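You operate a simulated robot arm through the tools that you are given. There is no shell and no other tool. Be economical: measure what you need, move in short steps, check, and stop when the job is done.

Carry out the task below with a simulated robot arm. There is one attempt and no reset: what you move stays moved.

JOB
Bleed the short yellow cylinder into the jar, dial at about 20 bar, till the bubbles stop.
Fine: white-rimmed jar under the cream tube, open the green knob before starting; shut it while clear oil still runs, then stop the pump; no spills. Set down upright: white-rimmed jar.

It is judged by the outcome, as a careful person would: the job done as asked, and still so three seconds after it is handed in. It fails if anything else is knocked over, pushed out of place, dropped, spilled or broken.

ROBOT AND FRAMES
A 5-joint arm with a three-finger gripper on a trunk, on a base that drives. Base frame: it is fixed to the floor where the robot stands at the start and does not move with it; the origin is under the middle of the robot, x ahead of it, y to its left, z up; the surface under the hand at the start is at about z = 400. Lengths are in mm, angles in rad, forces in N, time in s.
With the tool pointing down near the work surface it reaches from about 100 to 600 mm from the robot's upright axis, wherever it stands. Its first joint turns from -2.897 to 2.897 rad. Places, roughly: cream tube [400, 500, 500]; orange machine [900, 600, 600]; pressure dial [600, 700, 800]; pressure display [800, 900, 800]; small green knob [400, 800, 500]; spot under the cream tube [400, 100, 400]; square green button [600, 900, 800]; square red button [700, 900, 800]. The tool tilts only in the upright plane through the base axis and itself; it spins freely about its own axis. Payload 1.37 kg.
The tool frame sits at the grasp point between the pads (the TCP): z along the fingers, y along the line on which they close. The tips reach 16 mm beyond it. The gripper opens to 101 mm. The gripper's body begins 82 mm behind the TCP.
Orientation is that of the tool frame in the base frame, as a unit quaternion [x, y, z, w]. With the fingers straight down and closing along the base's y, the tool's x points along the base's -x, its y along +y and its z along -z.

CONTROLS
- The arm moves only by the tool play_rows. Its argument "rows" is a list of rows, each a list of 7 numbers: the shift along the tool's x, y, z in mm, then the turn, a rotation vector about the tool's x, y, z in rad, then the finger opening in mm, from 0 to 101. In form: [[tx, ty, tz, rx, ry, rz, gripper], ...]. A call has 1 to 20 rows; each row is the pose to reach, as a shift and turn from the pose commanded when the call began, along the tool's axes at that moment. Rows are played at 5 a second. More than 50 mm and 0.15 rad between two rows, or a gripper value outside its range, and nothing of the call is played. Where a pose cannot be reached the arm comes as near as it can. A force on the tool above 40 N (or 10 N above the force at the start of the call, whichever is more), or a blocked arm, ends the call early, and 0.2 s more pass. The fingers move at their own pace (about 45 mm/s each) and stop on an object; they squeeze with about 24 N. The grip force told is the motor's: it shows also when the fingers shut on nothing. Time passes only in rows, and 0.2 s behind the last, so rows that repeat a pose let the fingers close. The reply holds the time, the measured pose of the TCP, the force on the tool along the base axes, the opening and the grip force, in the units named above and with some noise, with the torque about the TCP (base axes, N m) and any sound that the robot's microphone picked up.
- Cameras (640 x 400 px; columns grow to the right, rows downward): "scene" is now at [4.2, 214.6, 1406.9]; the picture's right is [0.51, -0.86, 0.00], its down [-0.70, -0.42, -0.58] and it looks along [0.50, 0.30, -0.81] (base axes); focal length 274 px, centre (320, 200). "wrist" rides on the gripper at [72, 20, -104] in the tool frame; the picture's right is [-0.26, 0.96, 0.00], its down [-0.76, -0.21, -0.62] and it looks along [-0.60, -0.16, 0.78] (tool axes); focal length 265 px, centre (320, 200). There is no depth. A picture from a camera that has moved, and an enlarged one, comes with that camera's place and axes in the base frame and with its lens.
- capture(camera): a new picture of that camera. It takes no simulated time.
- move_column(by): slides the trunk up (or, below 0, down) by that many mm; the arm and the scene camera ride with it, the base frame stays. It gives what a move gives, with no picture.
- roll_base(legs): drives the robot by 1 to 6 legs, each [ahead, left, turn to the left] in mm, mm and rad, along the robot's own axes; the way and the turn of a leg run together, so that a leg with both is an arc; at most 1500 mm and 3.142 rad a leg. The arm and the cameras ride along, it lands a little off, and it stops where it bumps. It gives what a move gives.
- head_to(pan, tilt): turns the head with the scene camera to pan (to the left, within 2.705 rad either way) and tilt (down, from -0.506 to 1.204), counted from straight ahead of the robot. It gives what a move gives.
- zoom(camera, box): a new picture of the part [left, top, right, bottom] of that camera's present view, enlarged. It takes no simulated time.
- sign_off(): hands the job in; it is judged then, once.

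Work in short steps. Places have to be worked out from the pictures, the camera data and where the tool is seen: move nearer, look again, correct. Check each grasp and each placing, and mend what went wrong. You have 120 turns and 98 pictures in all, those below and enlarged ones among them. Open the gripper and draw the arm clear of the work before you hand the job in, unless the task says otherwise; then end with one line.

The tools are called by a JSON object that holds its "fn" and its "kwargs". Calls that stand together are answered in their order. play_rows: Moves the arm, as the interface text tells. Its arguments: {"type":"object","properties":{"rows":{"type":"array","items":{"type":"array","items":{"type":"number"}}}},"required":["rows"]} The other tools are called the same way: move_column (by) slides the trunk up or down; roll_base (legs) drives the base; head_to (pan, tilt) turns the head that bears the scene camera; capture (camera) takes a picture; zoom (camera, box) takes an enlarged picture of a part of a camera's view; sign_off () hands the job in.

At the start:

```text
time_s: 0.0
tcp_pos: [402.5, 299.3, 1112.6]
orientation: [0.0, 1.0, 0.0, 0.0]
contact_force: [0.1, 0.4, 0.8]
ft_torque: [0.0, 0.0, 0.07]
width: 100.7
grasp_force: 0.0
trunk travel left (down, up): [-361.0, 229.0]
robot x, y, heading: [-1.5, -1.9, -0.001]
head pan, tilt: [0.538, 0.946]
```

scene: 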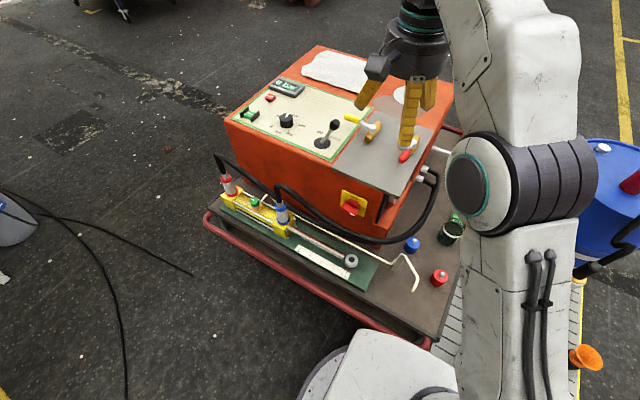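
wrist: 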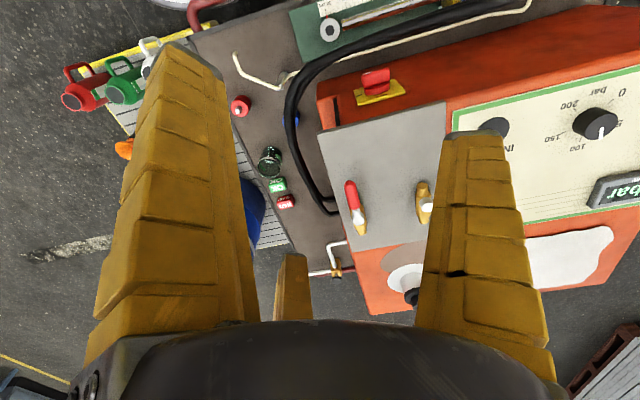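

I see a cart with an orange pump unit, a yellow cylinder with knobs, and a cream tube. I'll zoom in to identify the parts.

{"fn": "zoom", "kwargs": {"camera": "scene", "box": [200, 60, 360, 160]}}

{"fn": "zoom", "kwargs": {"camera": "scene", "box": [200, 140, 360, 240]}}

{"fn": "zoom", "kwargs": {"camera": "scene", "box": [320, 200, 480, 300]}}

{"fn": "zoom", "kwargs": {"camera": "wrist", "box": [220, 40, 420, 240]}}

```text
4.00 times, centred on (280, 110) of scene
camera zoom: at [4.2, 214.6, 1406.9], right [0.51, -0.86, 0.0], down [-0.7, -0.42, -0.58], along [0.5, 0.3, -0.81], focal length 1098 px, centre (480, 560)
```

zoom: 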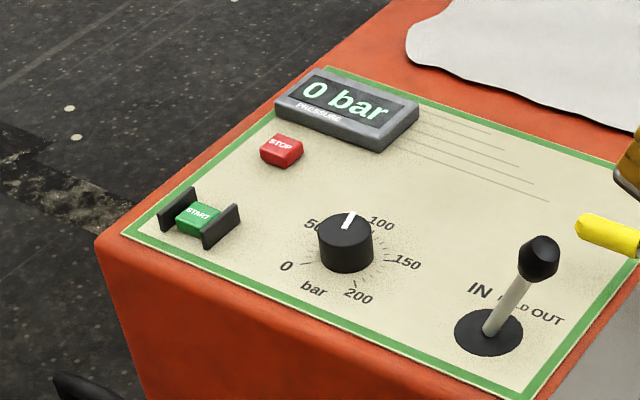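

```text
4.00 times, centred on (280, 190) of scene
camera zoom: at [4.2, 214.6, 1406.9], right [0.51, -0.86, 0.0], down [-0.7, -0.42, -0.58], along [0.5, 0.3, -0.81], focal length 1098 px, centre (480, 240)
```

zoom: 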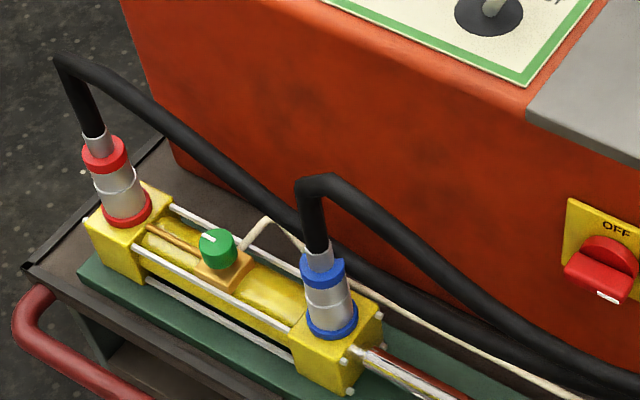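

```text
4.00 times, centred on (400, 250) of scene
camera zoom: at [4.2, 214.6, 1406.9], right [0.51, -0.86, 0.0], down [-0.7, -0.42, -0.58], along [0.5, 0.3, -0.81], focal length 1098 px, centre (0, 0)
```

zoom: 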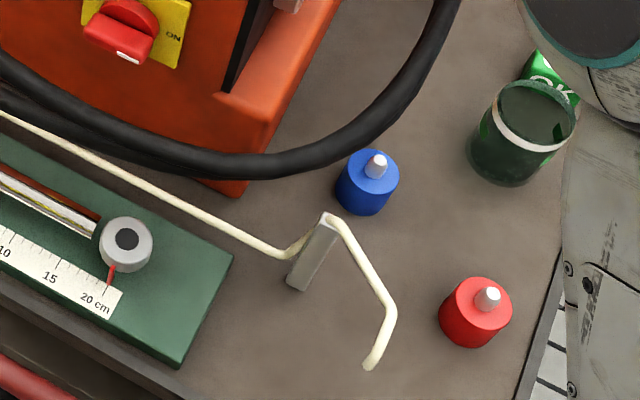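

```text
2.00 times, centred on (320, 140) of wrist
camera zoom: at [330.4, 319.4, 1218.9], right [0.26, 0.96, 0.0], down [0.76, -0.21, 0.62], along [0.6, -0.16, -0.78], focal length 531 px, centre (320, 320)
```

zoom: 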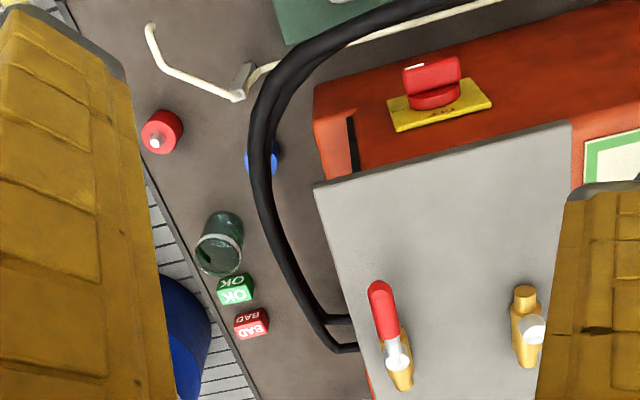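

Jar rim is near (717, 50, 480), tube end near (415, 95), START near (572, 846), green knob near (420, 775). I'll check the floor around the cart before driving.

{"fn": "head_to", "kwargs": {"pan": -0.5, "tilt": 0.95}}

{"fn": "capture", "kwargs": {"camera": "scene"}}

{"fn": "head_to", "kwargs": {"pan": 1.0, "tilt": 1.15}}

{"fn": "capture", "kwargs": {"camera": "scene"}}

```text
time_s: 1.3
tcp_pos: [403.2, 300.3, 1112.7]
orientation: [0.0, 1.0, 0.001, 0.0]
contact_force: [-0.3, 0.5, 0.4]
ft_torque: [0.01, -0.01, -0.01]
width: 100.9
grasp_force: 0.2
trunk travel left (down, up): [-361.0, 229.0]
robot x, y, heading: [-2.0, 1.8, -0.001]
head pan, tilt: [-0.499, 0.949]
```

```text
91 pictures are left
camera scene: at [5.5, 142.5, 1406.7], right [-0.48, -0.88, 0.0], down [-0.71, 0.39, -0.58], along [0.51, -0.28, -0.81], focal length 274 px, centre (320, 200)
```

scene: 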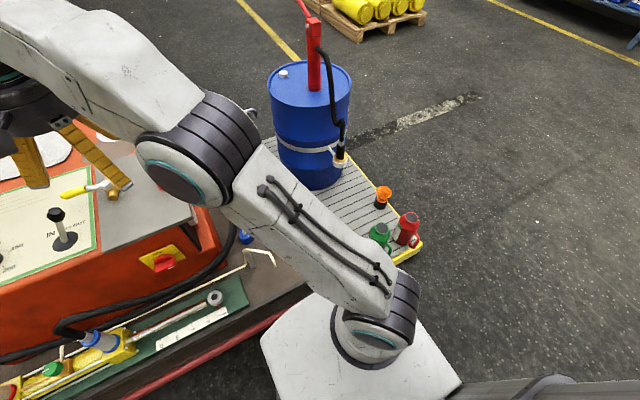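

```text
time_s: 2.9
tcp_pos: [404.4, 298.5, 1113.5]
orientation: [0.0, 1.0, -0.001, 0.0]
contact_force: [0.1, 0.1, 0.0]
ft_torque: [0.03, -0.03, 0.03]
width: 100.8
grasp_force: 0.1
trunk travel left (down, up): [-361.0, 229.0]
robot x, y, heading: [-1.0, 0.5, -0.001]
head pan, tilt: [1.0, 1.15]
```

```text
90 pictures are left
camera scene: at [-26.2, 227.3, 1393.4], right [0.84, -0.54, 0.0], down [-0.49, -0.77, -0.41], along [0.22, 0.34, -0.91], focal length 274 px, centre (320, 200)
```

scene: 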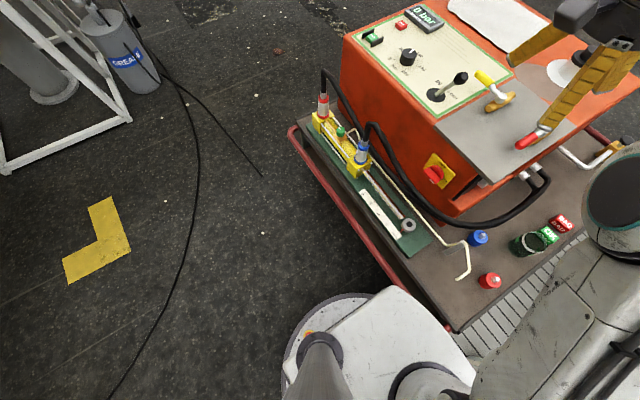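

The grate on the right blocks that side and the robot already stands close to the cart's front edge. I'll lower the hand toward the tube area for a closer wrist view of the tube, post and jar.

{"fn": "play_rows", "kwargs": {"rows": [[7, -15, 41, 0, 0, 0, 100], [14, -30, 82, 0, 0, 0, 100], [21, -45, 123, 0, 0, 0, 100], [28, -60, 164, 0, 0, 0, 100], [35, -75, 205, 0, 0, 0, 100], [42, -90, 246, 0, 0, 0, 100], [49, -105, 287, 0, 0, 0, 100], [56, -120, 328, 0, 0, 0, 100], [63, -135, 369, 0, 0, 0, 100], [72, -150, 410, 0, 0, 0, 100], [72, -150, 410, 0, 0, 0, 100]]}}

{"fn": "capture", "kwargs": {"camera": "wrist"}}

{"fn": "capture", "kwargs": {"camera": "scene"}}

```text
time_s: 5.3
tcp_pos: [331.7, 147.7, 702.0]
orientation: [0.001, 1.0, 0.0, 0.001]
contact_force: [-1.1, 0.4, 0.7]
ft_torque: [0.0, 0.01, 0.03]
width: 99.9
grasp_force: 0.0
trunk travel left (down, up): [-361.0, 229.0]
robot x, y, heading: [0.4, 0.2, -0.001]
head pan, tilt: [1.0, 1.15]
```

```text
89 pictures are left
camera wrist: at [259.2, 169.4, 807.6], right [0.26, 0.96, 0.0], down [0.76, -0.21, 0.62], along [0.6, -0.16, -0.78], focal length 265 px, centre (320, 200)
```

wrist: 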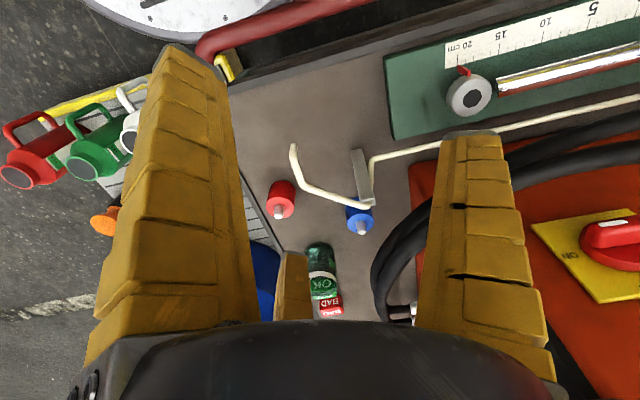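

```text
88 pictures are left
camera scene: at [-26.0, 227.4, 1393.4], right [0.84, -0.54, 0.0], down [-0.49, -0.77, -0.41], along [0.22, 0.34, -0.91], focal length 274 px, centre (320, 200)
```

scene: 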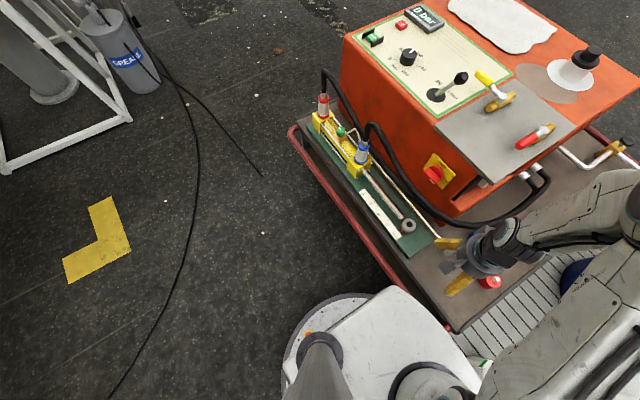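

Tube tip triangulates to about (398, 98, 510), dropping vertically from an elbow at z≈600, with its post at (444, 177). Now zoom on the jar and the main switch.

{"fn": "zoom", "kwargs": {"camera": "wrist", "box": [250, 150, 410, 330]}}

{"fn": "zoom", "kwargs": {"camera": "scene", "box": [380, 60, 500, 220]}}

```text
2.22 times, centred on (330, 240) of wrist
camera zoom: at [259.2, 169.4, 807.6], right [0.26, 0.96, 0.0], down [0.76, -0.21, 0.62], along [0.6, -0.16, -0.78], focal length 590 px, centre (298, 111)
```

zoom: 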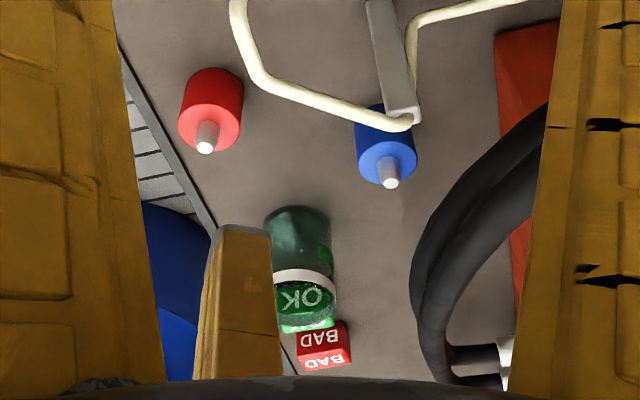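

```text
2.50 times, centred on (440, 140) of scene
camera zoom: at [-26.0, 227.4, 1393.4], right [0.84, -0.54, 0.0], down [-0.49, -0.77, -0.41], along [0.22, 0.34, -0.91], focal length 686 px, centre (20, 350)
```

zoom: 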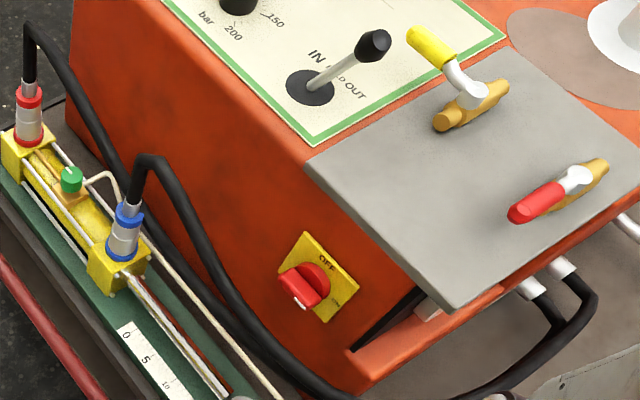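

Jar is about 64 mm wide, 75 mm tall at (718, 50), beyond vertical-tool reach, so I'll grasp it with a tilted tool. First spin the hand half round (camera on the outer/top side) and align with the jar's azimuth.

{"fn": "play_rows", "kwargs": {"rows": [[-5, -6, 0, 0, 0, 0.15, 100], [-10, -12, 0, 0, 0, 0.3, 100], [-15, -18, 0, 0, 0, 0.45, 100], [-20, -24, 0, 0, 0, 0.6, 100], [-25, -30, 0, 0, 0, 0.75, 100], [-30, -36, 0, 0, 0, 0.9, 100], [-35, -42, 0, 0, 0, 1.05, 100], [-40, -48, 0, 0, 0, 1.2, 100], [-45, -54, 0, 0, 0, 1.35, 100], [-50, -60, 0, 0, 0, 1.5, 100], [-55, -66, 0, 0, 0, 1.65, 100], [-60, -72, 0, 0, 0, 1.8, 100], [-65, -78, 0, 0, 0, 1.95, 100], [-70, -84, 0, 0, 0, 2.1, 100], [-75, -90, 0, 0, 0, 2.25, 100], [-80, -96, 0, 0, 0, 2.4, 100], [-85, -102, 0, 0, 0, 2.55, 100], [-90, -108, 0, 0, 0, 2.7, 100], [-95, -114, 0, 0, 0, 2.85, 100], [-100, -118, 0, 0, 0, 3.0, 100]]}}

```text
time_s: 9.5
tcp_pos: [432.7, 5.9, 703.2]
orientation: [0.997, 0.073, -0.001, 0.0]
contact_force: [0.0, 0.0, 1.0]
ft_torque: [0.02, -0.01, 0.02]
width: 100.0
grasp_force: 0.0
out of reach, approached as far as the arm can: row 20
trunk travel left (down, up): [-361.0, 229.0]
robot x, y, heading: [0.5, -0.5, 0.003]
head pan, tilt: [1.0, 1.15]
```

Slightly limited at the last row. I'll test whether tilting outward works from here, with a small further spin.

{"fn": "play_rows", "kwargs": {"rows": [[0, -12, 0, 0, 0, -0.05, 100], [0, -24, 0, 0, 0, -0.1, 100], [0, -24, 0, 0, 0, -0.1, 100]]}}

```text
time_s: 10.3
tcp_pos: [429.1, 28.6, 703.1]
orientation: [0.993, 0.121, 0.001, 0.0]
contact_force: [-0.7, -0.9, -0.1]
ft_torque: [0.02, 0.01, 0.03]
width: 99.7
grasp_force: 0.0
trunk travel left (down, up): [-361.0, 229.0]
robot x, y, heading: [-1.2, -1.5, -0.006]
head pan, tilt: [1.0, 1.15]
```

The spin joint nears its limit (~3.0), so exact 180° isn't available. A 45° tilt with the camera on the inner side clears everything just as well, so I'll spin back to align inward with the jar azimuth.

{"fn": "play_rows", "kwargs": {"rows": [[0, 0, 0, 0, 0, -0.1485, 100], [0, 0, 0, 0, 0, -0.297, 100], [0, 0, 0, 0, 0, -0.4455, 100], [0, 0, 0, 0, 0, -0.594, 100], [0, 0, 0, 0, 0, -0.7425, 100], [0, 0, 0, 0, 0, -0.891, 100], [0, 0, 0, 0, 0, -1.0395, 100], [0, 0, 0, 0, 0, -1.188, 100], [0, 0, 0, 0, 0, -1.3365, 100], [0, 0, 0, 0, 0, -1.485, 100], [0, 0, 0, 0, 0, -1.6335, 100], [0, 0, 0, 0, 0, -1.782, 100], [0, 0, 0, 0, 0, -1.9305, 100], [0, 0, 0, 0, 0, -2.079, 100], [0, 0, 0, 0, 0, -2.2275, 100], [0, 0, 0, 0, 0, -2.376, 100], [0, 0, 0, 0, 0, -2.5245, 100], [0, 0, 0, 0, 0, -2.673, 100], [0, 0, 0, 0, 0, -2.8215, 100], [0, 0, 0, 0, 0, -2.969, 100]]}}

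```text
time_s: 14.5
tcp_pos: [430.2, 30.3, 702.4]
orientation: [-0.036, 0.999, 0.0, -0.001]
contact_force: [0.4, -0.4, 0.0]
ft_torque: [0.03, -0.02, -0.03]
width: 100.1
grasp_force: 0.0
trunk travel left (down, up): [-361.0, 229.0]
robot x, y, heading: [-3.1, -4.4, -0.004]
head pan, tilt: [1.0, 1.15]
```

Aligned. Now tilt outward by 0.785 rad in place.

{"fn": "play_rows", "kwargs": {"rows": [[0, 0, 0, 0, -0.13, 0, 100], [0, 0, 0, 0, -0.26, 0, 100], [0, 0, 0, 0, -0.39, 0, 100], [0, 0, 0, 0, -0.52, 0, 100], [0, 0, 0, 0, -0.65, 0, 100], [0, 0, 0, 0, -0.785, 0, 100], [0, 0, 0, 0, -0.785, 0, 100]]}}

{"fn": "capture", "kwargs": {"camera": "wrist"}}

```text
time_s: 16.1
tcp_pos: [452.4, 28.2, 693.2]
orientation: [-0.033, 0.924, 0.015, 0.382]
contact_force: [0.7, -0.6, 0.3]
ft_torque: [0.0, -0.02, 0.02]
width: 100.0
grasp_force: 0.0
out of reach, approached as far as the arm can: row 5, 6, 7
trunk travel left (down, up): [-361.0, 229.0]
robot x, y, heading: [-1.5, 0.4, -0.0]
head pan, tilt: [1.0, 1.15]
```

```text
85 pictures are left
camera wrist: at [326.3, 40.1, 716.8], right [0.12, 0.97, 0.19], down [0.11, -0.2, 0.97], along [0.99, -0.09, -0.13], focal length 265 px, centre (320, 200)
```

wrist: 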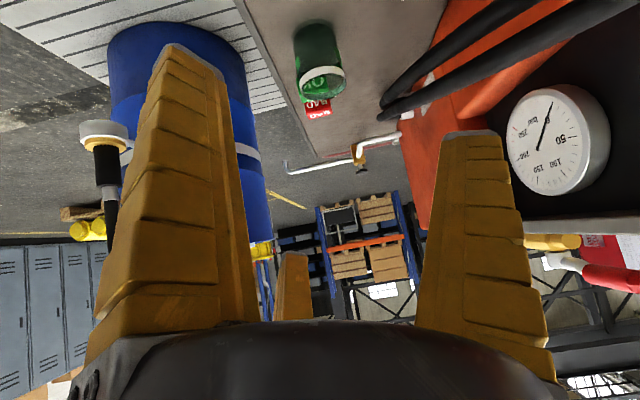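

Tilt achieved. Jar rim is seen around (722, 45). I'll move partway along the tool axis, then check the pose.

{"fn": "play_rows", "kwargs": {"rows": [[0, 0, 40, 0, 0, 0, 100], [-3, 0, 80, 0, 0, 0, 100], [-6, 0, 120, 0, 0, 0, 100], [-9, 0, 160, 0, 0, 0, 100], [-9, 0, 160, 0, 0, 0, 100]]}}

{"fn": "capture", "kwargs": {"camera": "wrist"}}

```text
time_s: 17.3
tcp_pos: [572.7, 38.4, 585.0]
orientation: [-0.033, 0.924, 0.015, 0.381]
contact_force: [-0.5, 0.5, 0.6]
ft_torque: [-0.03, 0.02, -0.01]
width: 99.9
grasp_force: 0.1
trunk travel left (down, up): [-361.0, 229.0]
robot x, y, heading: [0.5, 3.3, 0.001]
head pan, tilt: [1.0, 1.15]
```

```text
84 pictures are left
camera wrist: at [447.1, 49.5, 608.9], right [0.12, 0.97, 0.19], down [0.11, -0.2, 0.97], along [0.99, -0.09, -0.13], focal length 265 px, centre (320, 200)
```

wrist: 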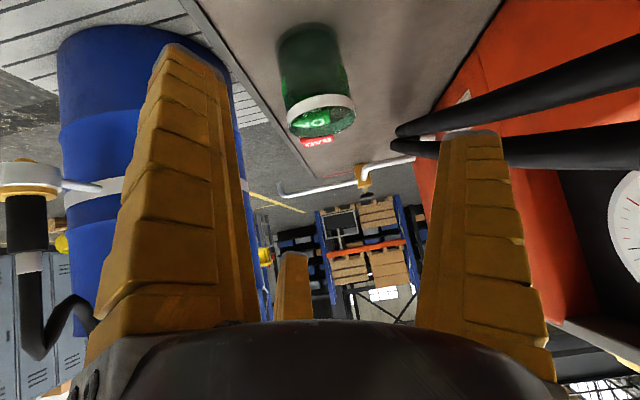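

Jar now resolves to about (716, 45), rim z≈484, ~70 mm wide. Advance most of the way along the tool axis, then verify.

{"fn": "play_rows", "kwargs": {"rows": [[0, -1, 30, 0, 0, 0, 100], [0, -2, 60, 0, 0, 0, 100], [1, -3, 90, 0, 0, 0, 100], [1, -3.5, 120, 0, 0, 0, 100], [1, -3.5, 120, 0, 0, 0, 100]]}}

{"fn": "capture", "kwargs": {"camera": "wrist"}}

{"fn": "capture", "kwargs": {"camera": "scene"}}

```text
time_s: 18.5
tcp_pos: [654.8, 40.6, 500.3]
orientation: [-0.032, 0.924, 0.013, 0.382]
contact_force: [-0.5, -0.4, 0.0]
ft_torque: [0.02, 0.0, -0.04]
width: 100.1
grasp_force: 0.0
trunk travel left (down, up): [-361.0, 229.0]
robot x, y, heading: [-2.6, -1.8, 0.004]
head pan, tilt: [1.0, 1.15]
```

```text
83 pictures are left
camera wrist: at [528.7, 52.1, 524.2], right [0.12, 0.97, 0.19], down [0.11, -0.2, 0.97], along [0.99, -0.1, -0.13], focal length 265 px, centre (320, 200)
```

wrist: 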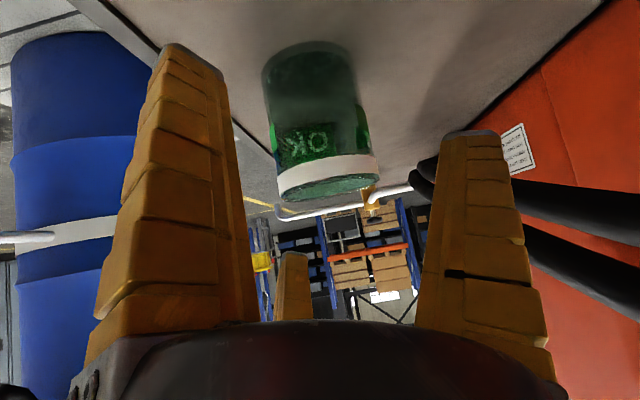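

```text
82 pictures are left
camera scene: at [-26.0, 227.3, 1393.4], right [0.84, -0.54, 0.0], down [-0.49, -0.77, -0.41], along [0.22, 0.34, -0.91], focal length 274 px, centre (320, 200)
```

scene: 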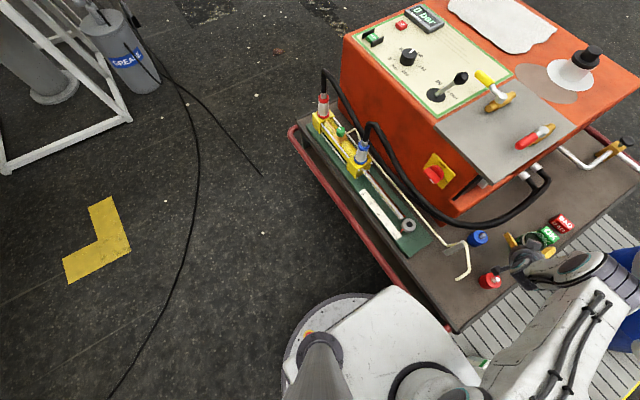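

Jar is centred between the fingers at ~(718, 43). Advance the last 84 mm, then close.

{"fn": "play_rows", "kwargs": {"rows": [[0, 0, 28, 0, 0, 0, 100], [0, 0, 56, 0, 0, 0, 100], [0, 0, 84, 0, 0, 0, 100], [0, 0, 84, 0, 0, 0, 100]]}}

{"fn": "capture", "kwargs": {"camera": "wrist"}}

```text
time_s: 19.3
tcp_pos: [719.8, 41.1, 457.8]
orientation: [-0.03, 0.917, 0.011, 0.398]
contact_force: [1.0, -2.5, 11.3]
ft_torque: [-0.29, -0.39, -0.11]
width: 100.8
grasp_force: 0.8
trunk travel left (down, up): [-361.0, 229.0]
robot x, y, heading: [0.4, 3.7, -0.001]
head pan, tilt: [1.0, 1.15]
stopped in row 3: the force on the tool passed its limit at 83 N (the readings are from after the stop); the commanded pose is now the measured one
```

```text
81 pictures are left
camera wrist: at [592.7, 52.3, 477.3], right [0.12, 0.97, 0.19], down [0.08, -0.2, 0.98], along [0.99, -0.1, -0.1], focal length 265 px, centre (320, 200)
```

wrist: 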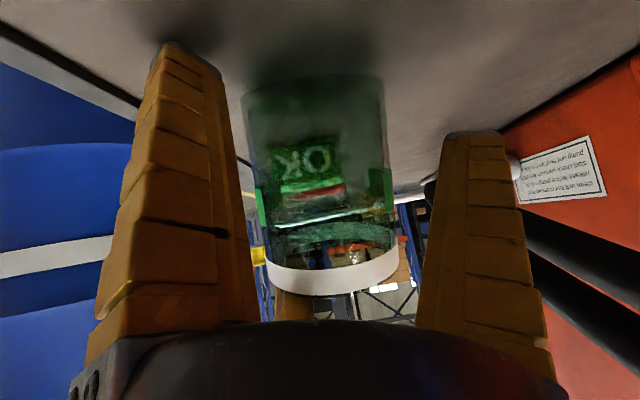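

The arm met 83 N before reaching the goal, so something is touching. I'll inspect from the scene camera.

{"fn": "zoom", "kwargs": {"camera": "scene", "box": [440, 190, 640, 340]}}

{"fn": "zoom", "kwargs": {"camera": "wrist", "box": [100, 0, 300, 160]}}

```text
2.67 times, centred on (540, 265) of scene
camera zoom: at [-25.4, 227.2, 1393.5], right [0.84, -0.54, 0.0], down [-0.49, -0.77, -0.41], along [0.22, 0.34, -0.91], focal length 732 px, centre (-267, 27)
```

zoom: 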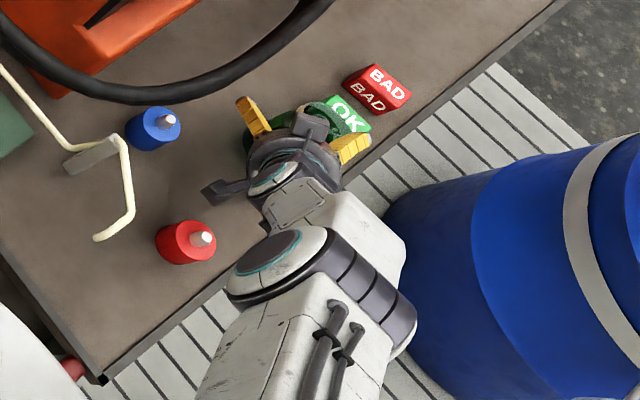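

```text
2.50 times, centred on (200, 80) of wrist
camera zoom: at [592.7, 52.3, 477.3], right [0.12, 0.97, 0.19], down [0.08, -0.2, 0.98], along [0.99, -0.1, -0.1], focal length 664 px, centre (620, 500)
```

zoom: 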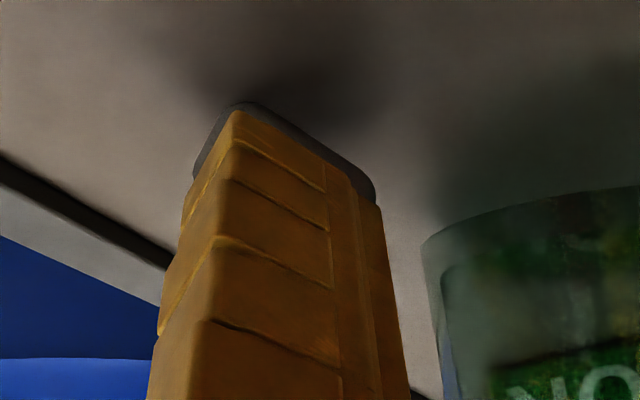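

There seems to be a third yellow finger on the far side that met the jar's rim. I'll back out along the tool axis and check the jar and the hand's real shape.

{"fn": "play_rows", "kwargs": {"rows": [[0, 0, -20, 0, 0, 0, 100], [0, 0, -50, 0, 0, 0, 100], [0, 0, -90, 0, 0, 0, 100], [0, 0, -130, 0, 0, 0, 100], [0, 0, -170, 0, 0, 0, 100], [0, 0, -170, 0, 0, 0, 100]]}}

{"fn": "capture", "kwargs": {"camera": "wrist"}}

{"fn": "zoom", "kwargs": {"camera": "scene", "box": [440, 190, 640, 340]}}

```text
time_s: 20.7
tcp_pos: [594.2, 32.3, 570.9]
orientation: [-0.031, 0.919, 0.011, 0.393]
contact_force: [-0.4, 0.0, 0.4]
ft_torque: [0.0, -0.01, 0.01]
width: 99.7
grasp_force: 0.1
trunk travel left (down, up): [-361.0, 229.0]
robot x, y, heading: [-2.1, 0.0, 0.002]
head pan, tilt: [1.0, 1.15]
```

```text
78 pictures are left
camera wrist: at [467.0, 44.5, 591.8], right [0.12, 0.98, 0.19], down [0.09, -0.2, 0.98], along [0.99, -0.1, -0.11], focal length 265 px, centre (320, 200)
```

wrist: 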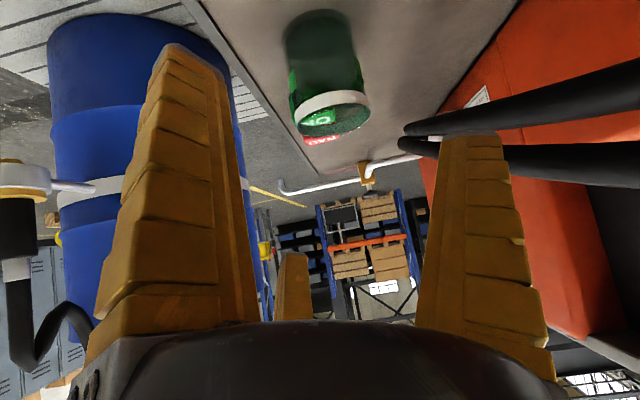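

```text
2.67 times, centred on (540, 265) of scene
camera zoom: at [-26.2, 227.2, 1393.4], right [0.84, -0.54, 0.0], down [-0.49, -0.77, -0.41], along [0.22, 0.34, -0.91], focal length 732 px, centre (-267, 27)
```

zoom: 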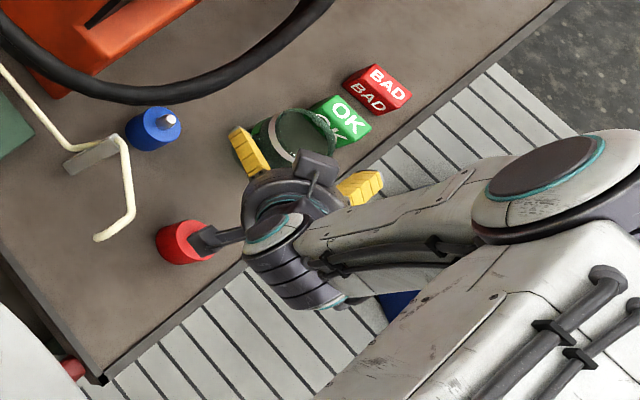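

The jar looks unharmed. The hand visibly has three fingers; I'll partly close in free space to see how they move.

{"fn": "play_rows", "kwargs": {"rows": [[0, 0, -20, 0, 0, 0, 30], [0, 0, -20, 0, 0, 0, 30], [0, 0, -20, 0, 0, 0, 30], [0, 0, -20, 0, 0, 0, 30], [0, 0, -20, 0, 0, 0, 30]]}}

{"fn": "capture", "kwargs": {"camera": "wrist"}}

{"fn": "zoom", "kwargs": {"camera": "scene", "box": [480, 220, 580, 282]}}

```text
time_s: 21.9
tcp_pos: [578.3, 32.2, 584.0]
orientation: [-0.031, 0.919, 0.011, 0.392]
contact_force: [0.0, -0.2, 0.0]
ft_torque: [-0.01, -0.01, 0.03]
width: 34.6
grasp_force: 3.2
trunk travel left (down, up): [-361.0, 229.0]
robot x, y, heading: [3.0, -1.6, 0.002]
head pan, tilt: [1.0, 1.15]
```

```text
76 pictures are left
camera wrist: at [452.1, 44.0, 604.9], right [0.12, 0.98, 0.19], down [0.09, -0.2, 0.98], along [0.99, -0.1, -0.11], focal length 265 px, centre (320, 200)
```

wrist: 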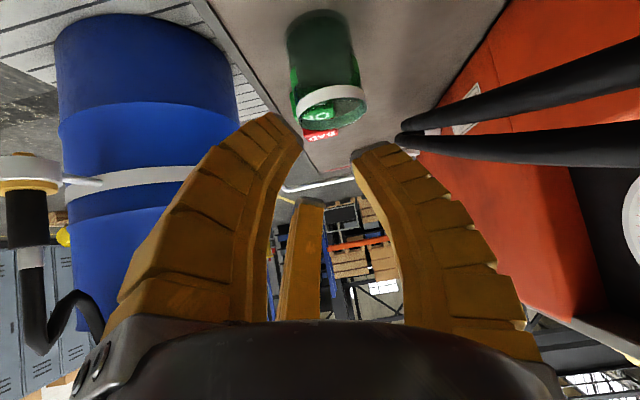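

```text
6.40 times, centred on (530, 251) of scene
camera zoom: at [-25.9, 227.2, 1393.4], right [0.84, -0.54, 0.0], down [-0.49, -0.77, -0.41], along [0.22, 0.34, -0.91], focal length 1756 px, centre (-1024, -126)
```

zoom: 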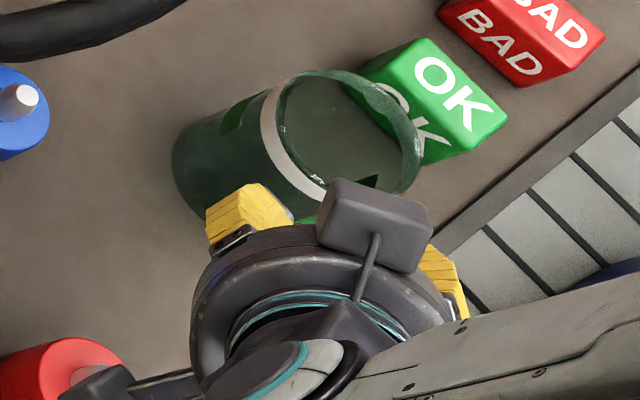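

It's a centric three-finger soft hand, so a vertical grasp from above suits the jar best. I'll tilt back to vertical while rising, and look down at the gap between base and cart to see how far I can drive ahead.

{"fn": "play_rows", "kwargs": {"rows": [[0, 0, -40, 0, 0, 0, 60], [0, 0, -80, 0, 0.12, 0, 100], [0, 0, -110, 0, 0.24, 0, 100], [10, 0, -140, 0, 0.36, 0, 100], [10, 0, -160, 0, 0.48, 0, 100], [10, 0, -170, 0, 0.6, 0, 100], [10, 0, -180, 0, 0.72, 0, 100], [10, 0, -180, 0, 0.81, 0, 100], [10, 0, -180, 0, 0.81, 0, 100]]}}

{"fn": "head_to", "kwargs": {"pan": 0.1, "tilt": 1.2}}

{"fn": "capture", "kwargs": {"camera": "scene"}}

```text
time_s: 23.9
tcp_pos: [442.5, 25.0, 702.1]
orientation: [-0.033, 0.999, 0.0, -0.002]
contact_force: [-0.3, -0.3, -0.3]
ft_torque: [-0.01, -0.03, -0.01]
width: 100.0
grasp_force: 0.1
trunk travel left (down, up): [-361.0, 229.0]
robot x, y, heading: [-0.0, -0.6, -0.002]
head pan, tilt: [1.0, 1.15]
```

```text
time_s: 25.1
tcp_pos: [443.0, 24.2, 702.1]
orientation: [-0.033, 0.999, 0.001, -0.002]
contact_force: [0.5, 0.7, 0.1]
ft_torque: [0.03, -0.02, 0.0]
width: 99.9
grasp_force: 0.1
trunk travel left (down, up): [-361.0, 229.0]
robot x, y, heading: [1.6, 0.6, -0.0]
head pan, tilt: [0.099, 1.201]
```

```text
74 pictures are left
camera scene: at [-2.5, 182.7, 1390.5], right [0.1, -1.0, 0.0], down [-0.93, -0.09, -0.36], along [0.36, 0.04, -0.93], focal length 274 px, centre (320, 200)
```

scene: 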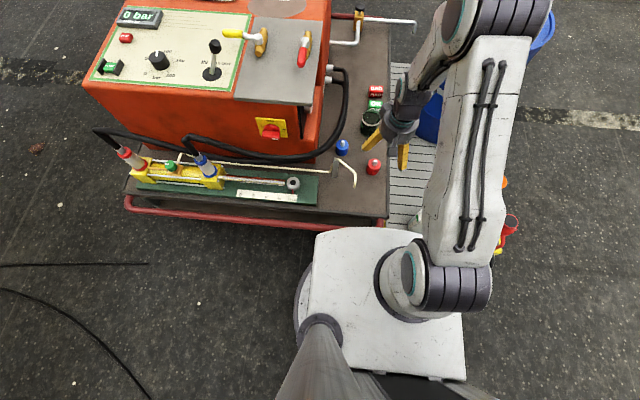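

The arm axis appears to be ahead of the robot's centre (~x 50). I'll test how far the vertical tool reaches toward the jar, staying well above it (z≈600).

{"fn": "play_rows", "kwargs": {"rows": [[-40, 0, 15, 0, 0, 0, 100], [-80, 0, 30, 0, 0, 0, 100], [-120, 0, 45, 0, 0, 0, 100], [-160, 0, 60, 0, 0, 0, 100], [-200, 1, 75, 0, 0, 0, 100], [-240, 2, 90, 0, 0, 0, 100], [-276, 2, 100, 0, 0, 0, 100], [-276, 2, 100, 0, 0, 0, 100]]}}

{"fn": "capture", "kwargs": {"camera": "wrist"}}

{"fn": "capture", "kwargs": {"camera": "scene"}}

```text
time_s: 26.9
tcp_pos: [652.2, 37.9, 619.6]
orientation: [-0.033, 0.999, 0.0, -0.002]
contact_force: [0.1, -0.2, -0.4]
ft_torque: [0.04, -0.04, 0.0]
width: 100.0
grasp_force: 0.1
out of reach, approached as far as the arm can: row 6, 7, 8
trunk travel left (down, up): [-361.0, 229.0]
robot x, y, heading: [1.1, -5.7, -0.005]
head pan, tilt: [0.099, 1.201]
```

```text
73 pictures are left
camera wrist: at [580.5, 53.8, 725.8], right [0.2, 0.98, 0.0], down [0.77, -0.16, 0.62], along [0.6, -0.12, -0.79], focal length 265 px, centre (320, 200)
```

wrist: 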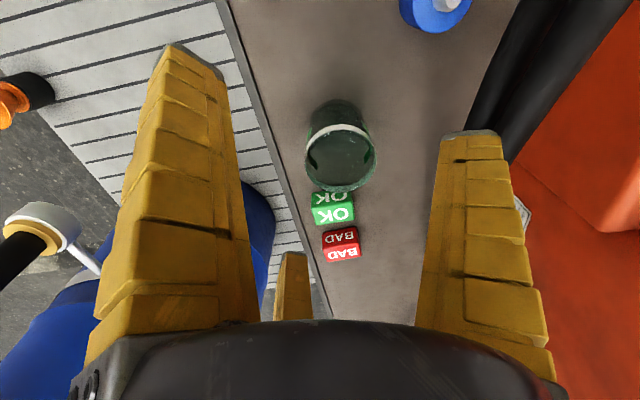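

```text
72 pictures are left
camera scene: at [-2.3, 182.6, 1390.5], right [0.1, -1.0, 0.0], down [-0.93, -0.09, -0.36], along [0.36, 0.04, -0.93], focal length 274 px, centre (320, 200)
```

scene: 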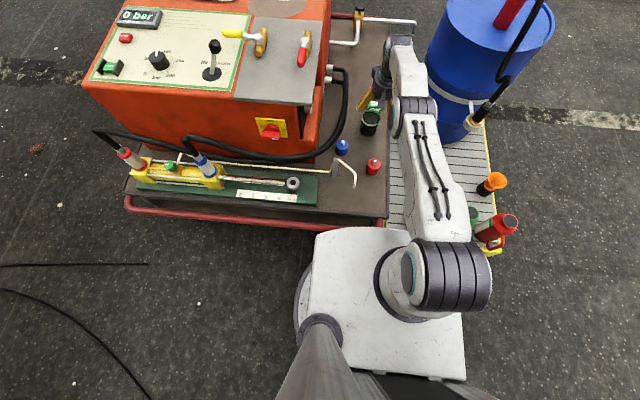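

Vertical reach tops at x≈652 here; jar is at (714, 48), rim z≈484. Lowering the trunk levels the shoulder with the work and extends the reach, so I'll retract and rise, then lower the column.

{"fn": "play_rows", "kwargs": {"rows": [[40, 0, -25, 0, 0, 0, 100], [80, 0, -55, 0, 0, 0, 100], [120, 0, -90, 0, 0, 0, 100], [130, 0, -130, 0, 0, 0, 100], [130, 0, -160, 0, 0, 0, 100]]}}

{"fn": "move_column", "kwargs": {"by": -220}}

{"fn": "capture", "kwargs": {"camera": "scene"}}

```text
refused: row 3 steps farther than a row can; nothing moved
```

```text
time_s: 28.3
tcp_pos: [663.1, 37.7, 498.2]
orientation: [-0.03, 0.999, 0.001, 0.014]
contact_force: [-4.6, -0.8, 14.7]
ft_torque: [-0.38, -0.9, -0.12]
width: 101.2
grasp_force: 0.5
trunk travel left (down, up): [-226.0, 364.0]
robot x, y, heading: [-0.4, 2.4, 0.002]
head pan, tilt: [0.099, 1.201]
stopped: the force on the tool passed its limit at 60 N (the readings are from after the stop); the commanded pose is now the measured one
```

```text
71 pictures are left
camera scene: at [-4.1, 182.4, 1254.4], right [0.1, -1.0, 0.0], down [-0.93, -0.09, -0.36], along [0.36, 0.04, -0.93], focal length 274 px, centre (320, 200)
```

scene: 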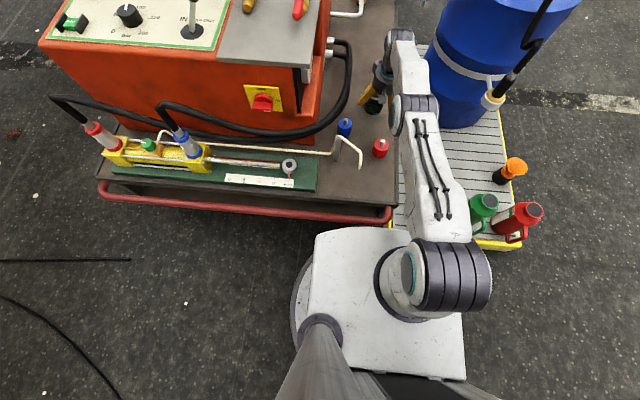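

My row step was refused and the column still went down — third finger touched the jar rim (z≈484). Raise the column right away and check the jar.

{"fn": "move_column", "kwargs": {"by": 90}}

{"fn": "capture", "kwargs": {"camera": "wrist"}}

```text
time_s: 29.6
tcp_pos: [661.3, 39.1, 585.0]
orientation: [-0.031, 0.999, 0.0, 0.011]
contact_force: [-0.5, 0.3, -0.3]
ft_torque: [0.02, -0.02, 0.0]
width: 99.9
grasp_force: 0.2
trunk travel left (down, up): [-316.0, 274.0]
robot x, y, heading: [-0.2, -3.2, 0.0]
head pan, tilt: [0.099, 1.201]
```

```text
70 pictures are left
camera wrist: at [585.5, 53.5, 689.2], right [0.2, 0.98, 0.01], down [0.76, -0.16, 0.64], along [0.62, -0.12, -0.77], focal length 265 px, centre (320, 200)
```

wrist: 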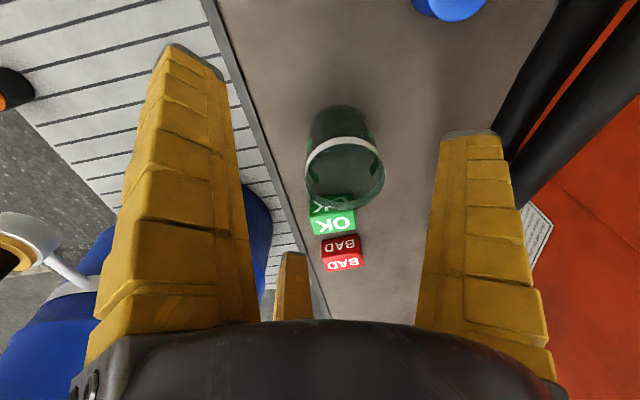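

Jar still upright at about (718, 50). Retract and rise in legal steps first.

{"fn": "play_rows", "kwargs": {"rows": [[20, 0, -35, 0, 0, 0, 100], [45, 0, -70, 0, 0, 0, 100], [75, 0, -105, 0, 0, 0, 100], [105, 0, -140, 0, 0, 0, 100], [125, 0, -175, 0, 0, 0, 100], [125, 0, -175, 0, 0, 0, 100]]}}

```text
time_s: 31.0
tcp_pos: [666.4, 35.1, 686.5]
orientation: [-0.031, 0.999, 0.0, 0.009]
contact_force: [1.1, 0.0, 0.7]
ft_torque: [-0.01, 0.0, -0.01]
width: 100.0
grasp_force: 0.1
out of reach, approached as far as the arm can: row 1, 2, 3, 4, 5, 6
trunk travel left (down, up): [-316.0, 274.0]
robot x, y, heading: [1.0, -1.1, 0.001]
head pan, tilt: [0.099, 1.201]
```

It drifted up but not inward — arm is near full stretch. Try a plain inward retraction.

{"fn": "play_rows", "kwargs": {"rows": [[40, 0, 0, 0, 0, 0, 100], [80, 0, 0, 0, 0, 0, 100], [120, 0, 0, 0, 0, 0, 100], [160, 0, 0, 0, 0, 0, 100], [160, 0, 0, 0, 0, 0, 100]]}}

```text
time_s: 32.2
tcp_pos: [666.2, 35.5, 688.9]
orientation: [-0.032, 0.999, 0.0, 0.009]
contact_force: [-0.1, 0.1, 0.3]
ft_torque: [-0.04, -0.01, 0.01]
width: 99.9
grasp_force: 0.1
out of reach, approached as far as the arm can: row 1, 2, 3, 4, 5
trunk travel left (down, up): [-316.0, 274.0]
robot x, y, heading: [1.1, 0.6, -0.002]
head pan, tilt: [0.099, 1.201]
```

Arm seems stretched straight; I'll break that by tilting outward a little while moving inward and down.

{"fn": "play_rows", "kwargs": {"rows": [[0, 0, -10, 0, -0.1, 0, 100], [20, 0, -20, 0, -0.2, 0, 100], [50, 0, -30, 0, -0.3, 0, 100], [80, 0, -30, 0, -0.3, 0, 100], [110, 0, -30, 0, -0.3, 0, 100], [110, 0, -30, 0, -0.3, 0, 100]]}}

{"fn": "capture", "kwargs": {"camera": "scene"}}

```text
time_s: 33.6
tcp_pos: [718.7, 39.2, 711.1]
orientation: [-0.032, 0.992, 0.003, 0.125]
contact_force: [0.3, 0.3, 1.0]
ft_torque: [0.01, 0.0, -0.01]
width: 99.8
grasp_force: 0.1
out of reach, approached as far as the arm can: row 1, 2, 3, 4, 5, 6
trunk travel left (down, up): [-316.0, 274.0]
robot x, y, heading: [-0.2, 0.6, -0.004]
head pan, tilt: [0.099, 1.201]
```

```text
69 pictures are left
camera scene: at [-2.4, 182.6, 1344.9], right [0.1, -1.0, 0.0], down [-0.93, -0.09, -0.36], along [0.36, 0.04, -0.93], focal length 274 px, centre (320, 200)
```

scene: 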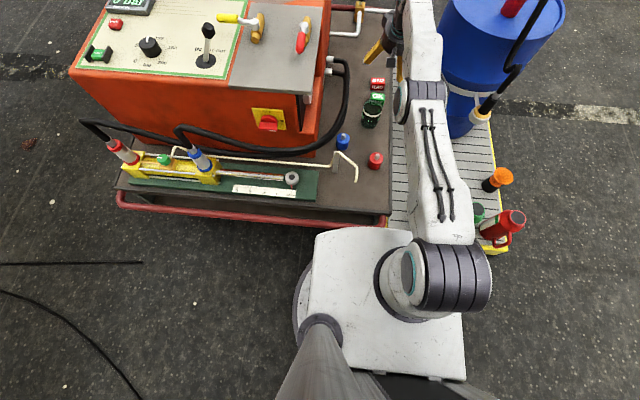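

Straight arm gets unstuck by a downward demand (elbow-up bend). I'll move inward and down, staying above the jar (z≥600).

{"fn": "play_rows", "kwargs": {"rows": [[12, 0, 40, 0, 0, 0, 100], [40, 0, 65, 0, 0, 0, 100], [70, 0, 75, 0, 0, 0, 100], [102, 0, 77, 0, 0, 0, 100], [102, 0, 77, 0, 0, 0, 100]]}}

```text
time_s: 34.8
tcp_pos: [711.9, 36.1, 598.6]
orientation: [-0.032, 0.992, 0.003, 0.123]
contact_force: [-0.4, -1.3, 0.1]
ft_torque: [0.03, 0.02, 0.0]
width: 99.9
grasp_force: 0.0
out of reach, approached as far as the arm can: row 1, 2, 3, 4, 5
trunk travel left (down, up): [-316.0, 274.0]
robot x, y, heading: [1.6, -0.5, -0.006]
head pan, tilt: [0.099, 1.201]
```

Still stuck. Try a large up-and-inward demand, which is clear of everything.

{"fn": "play_rows", "kwargs": {"rows": [[14, 0, -45, 0, 0, 0, 100], [28, 0, -90, 0, 0, 0, 100], [42, 0, -135, 0, 0, 0, 100], [56, 0, -180, 0, 0, 0, 100], [70, 0, -225, 0, 0, 0, 100], [84, 0, -270, 0, 0, 0, 100], [98, 0, -315, 0, 0, 0, 100], [112, 0, -360, 0, 0, 0, 100], [126, 0, -405, 0, 0, 0, 100], [140, 0, -450, 0, 0, 0, 100], [154, 0, -495, 0, 0, 0, 100], [168, 0, -540, 0, 0, 0, 100]]}}

```text
time_s: 37.6
tcp_pos: [539.6, 24.4, 1220.7]
orientation: [-0.03, 0.938, 0.009, 0.347]
contact_force: [1.4, -0.4, -1.4]
ft_torque: [-0.06, 0.06, 0.01]
width: 99.8
grasp_force: 0.0
out of reach, approached as far as the arm can: row 1, 2, 3, 4, 5, 6, 7, 8, 9, 10, 11
trunk travel left (down, up): [-316.0, 274.0]
robot x, y, heading: [-3.3, 0.7, -0.001]
head pan, tilt: [0.099, 1.201]
stopped in row 12: the arm was blocked; the commanded pose is now the measured one
```

{"fn": "capture", "kwargs": {"camera": "scene"}}

{"fn": "play_rows", "kwargs": {"rows": [[20, 0, 0, 0, 0, 0, 100], [40, 0, 0, 0, 0, 0, 100], [60, 0, 0, 0, 0, 0, 100], [80, 0, 0, 0, 0, 0, 100]]}}

```text
68 pictures are left
camera scene: at [-1.4, 182.8, 1344.8], right [0.1, -1.0, 0.0], down [-0.93, -0.09, -0.36], along [0.36, 0.04, -0.93], focal length 274 px, centre (320, 200)
```

scene: 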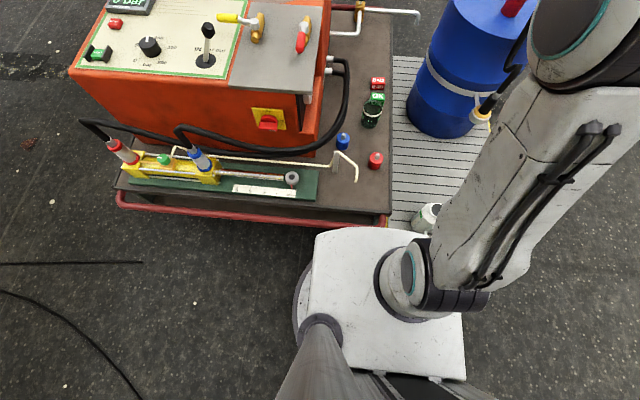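

```text
time_s: 38.6
tcp_pos: [477.2, 21.6, 1171.4]
orientation: [-0.03, 0.937, 0.008, 0.349]
contact_force: [0.4, -0.2, 0.1]
ft_torque: [-0.01, 0.03, 0.0]
width: 100.1
grasp_force: 0.0
trunk travel left (down, up): [-316.0, 274.0]
robot x, y, heading: [1.5, -0.2, 0.005]
head pan, tilt: [0.099, 1.201]
```

Unstuck. Level the tool back to vertical while coming down.

{"fn": "play_rows", "kwargs": {"rows": [[16, 0, 19, 0, 0.12, 0, 100], [32, 0, 38, 0, 0.24, 0, 100], [48, 0, 57, 0, 0.36, 0, 100], [64, 0, 76, 0, 0.48, 0, 100], [80, 0, 95, 0, 0.6, 0, 100], [98, 0, 113, 0, 0.713, 0, 100], [98, 0, 113, 0, 0.713, 0, 100]]}}

```text
time_s: 40.2
tcp_pos: [478.6, 21.5, 1019.8]
orientation: [-0.03, 1.0, 0.0, -0.001]
contact_force: [-0.7, -0.4, -0.3]
ft_torque: [-0.01, 0.0, 0.02]
width: 99.9
grasp_force: 0.1
trunk travel left (down, up): [-316.0, 274.0]
robot x, y, heading: [-0.1, 1.4, -0.002]
head pan, tilt: [0.099, 1.201]
```

Vertical again. Plan: lower the column fully for reach, cage the jar with open fingers at a slight tilt, slide it ~75 mm inward on the table, then regrasp it vertically. Lower the column now.

{"fn": "move_column", "kwargs": {"by": -290}}

{"fn": "head_to", "kwargs": {"pan": 0.1, "tilt": 0.9}}

{"fn": "capture", "kwargs": {"camera": "scene"}}

```text
time_s: 43.1
tcp_pos: [480.5, 21.8, 730.3]
orientation: [-0.031, 1.0, 0.0, 0.0]
contact_force: [-0.2, -0.3, -0.1]
ft_torque: [0.04, -0.02, 0.02]
width: 99.8
grasp_force: 0.1
trunk travel left (down, up): [-26.0, 564.0]
robot x, y, heading: [1.5, 1.7, -0.004]
head pan, tilt: [0.099, 1.201]
```

```text
time_s: 43.9
tcp_pos: [479.7, 21.8, 730.7]
orientation: [-0.031, 1.0, 0.0, 0.0]
contact_force: [0.5, -0.3, 0.0]
ft_torque: [0.01, 0.0, 0.01]
width: 99.9
grasp_force: 0.1
trunk travel left (down, up): [-26.0, 564.0]
robot x, y, heading: [-0.8, 2.3, -0.006]
head pan, tilt: [0.099, 0.901]
```

```text
67 pictures are left
camera scene: at [16.8, 184.5, 1074.6], right [0.1, -1.0, 0.0], down [-0.78, -0.08, -0.62], along [0.62, 0.06, -0.78], focal length 274 px, centre (320, 200)
```

scene: 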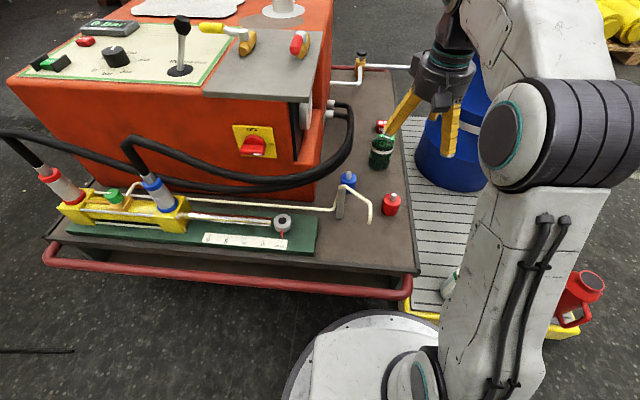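

Clear view: jar upright, space ahead free. Move to a pre-pose above the jar with a 0.25 rad outward tilt.

{"fn": "play_rows", "kwargs": {"rows": [[-35, 2, 27, 0, -0.04, 0, 100], [-70, 4, 54, 0, -0.08, 0, 100], [-105, 6, 82, 0, -0.125, 0, 100], [-140, 8, 109, 0, -0.17, 0, 100], [-175, 10, 137, 0, -0.21, 0, 100], [-209, 13, 164, 0, -0.25, 0, 100], [-209, 13, 164, 0, -0.25, 0, 100]]}}

{"fn": "capture", "kwargs": {"camera": "wrist"}}

```text
time_s: 45.5
tcp_pos: [688.2, 46.0, 565.0]
orientation: [-0.031, 0.992, 0.005, 0.124]
contact_force: [0.1, 0.0, 0.3]
ft_torque: [0.01, -0.02, -0.02]
width: 100.1
grasp_force: 0.0
trunk travel left (down, up): [-26.0, 564.0]
robot x, y, heading: [0.1, 1.9, -0.001]
head pan, tilt: [0.099, 0.901]
```

```text
66 pictures are left
camera wrist: at [591.1, 60.5, 649.0], right [0.2, 0.98, 0.07], down [0.59, -0.17, 0.79], along [0.78, -0.11, -0.61], focal length 265 px, centre (320, 200)
```

wrist: 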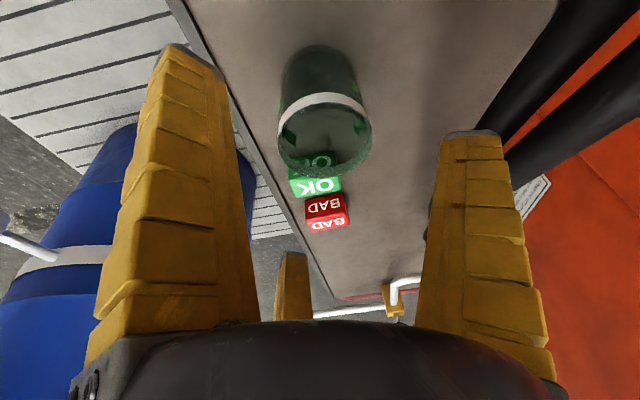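

Jar at (720, 50), pre-pose reached cleanly. Descend along the tool axis to cage it with fingers open.

{"fn": "play_rows", "kwargs": {"rows": [[0, 1, 30, 0, 0, 0, 101], [0, 2, 60, 0, 0, 0, 101], [0, 2, 90, 0, 0, 0, 101], [0, 2, 118, 0, 0, 0, 101], [0, 2, 118, 0, 0, 0, 101]]}}

{"fn": "capture", "kwargs": {"camera": "wrist"}}

{"fn": "capture", "kwargs": {"camera": "scene"}}

```text
time_s: 46.7
tcp_pos: [717.1, 51.4, 449.4]
orientation: [-0.031, 0.992, 0.006, 0.123]
contact_force: [1.2, -1.2, 0.0]
ft_torque: [-0.04, -0.02, -0.04]
width: 101.1
grasp_force: 0.1
trunk travel left (down, up): [-26.0, 564.0]
robot x, y, heading: [-4.1, -0.8, -0.003]
head pan, tilt: [0.099, 0.901]
```

```text
65 pictures are left
camera wrist: at [620.6, 65.2, 533.7], right [0.2, 0.98, 0.07], down [0.59, -0.17, 0.79], along [0.78, -0.11, -0.61], focal length 265 px, centre (320, 200)
```

wrist: 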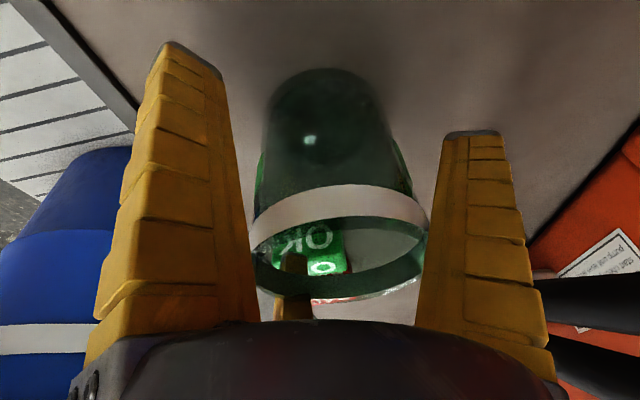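

```text
64 pictures are left
camera scene: at [16.9, 184.5, 1074.6], right [0.1, -1.0, 0.0], down [-0.78, -0.08, -0.62], along [0.62, 0.06, -0.78], focal length 274 px, centre (320, 200)
```

scene: 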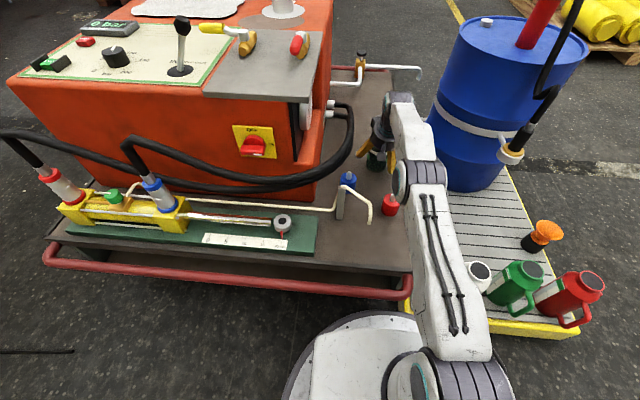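

Caged with no contact; third finger is beyond the jar. Slide inward ~80 mm slowly at constant height.

{"fn": "play_rows", "kwargs": {"rows": [[8, 0, -2, 0, 0, 0, 101], [16, 0, -4, 0, 0, 0, 101], [24, 0, -6, 0, 0, 0, 101], [32, 0, -8, 0, 0, 0, 101], [40, 0, -10, 0, 0, 0, 101], [48, 0, -12, 0, 0, 0, 101], [55, 0, -14, 0, 0, 0, 101], [62, 0, -16, 0, 0, 0, 101], [70, 0, -18, 0, 0, 0, 101], [77, 0, -20, 0, 0, 0, 101], [77, 0, -20, 0, 0, 0, 101]]}}

{"fn": "capture", "kwargs": {"camera": "wrist"}}

```text
time_s: 49.1
tcp_pos: [636.7, 47.1, 452.0]
orientation: [-0.031, 0.992, 0.006, 0.125]
contact_force: [0.6, -0.9, 0.0]
ft_torque: [0.01, 0.01, 0.01]
width: 101.2
grasp_force: 0.1
trunk travel left (down, up): [-26.0, 564.0]
robot x, y, heading: [0.6, -3.6, 0.001]
head pan, tilt: [0.099, 0.901]
```

```text
63 pictures are left
camera wrist: at [539.2, 60.6, 536.6], right [0.2, 0.98, 0.07], down [0.59, -0.17, 0.79], along [0.78, -0.11, -0.61], focal length 265 px, centre (320, 200)
```

wrist: 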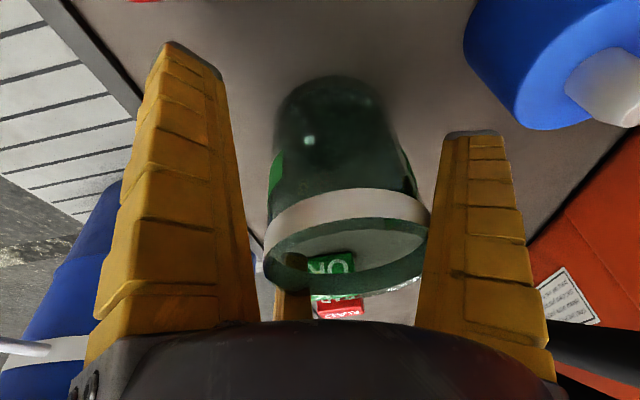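

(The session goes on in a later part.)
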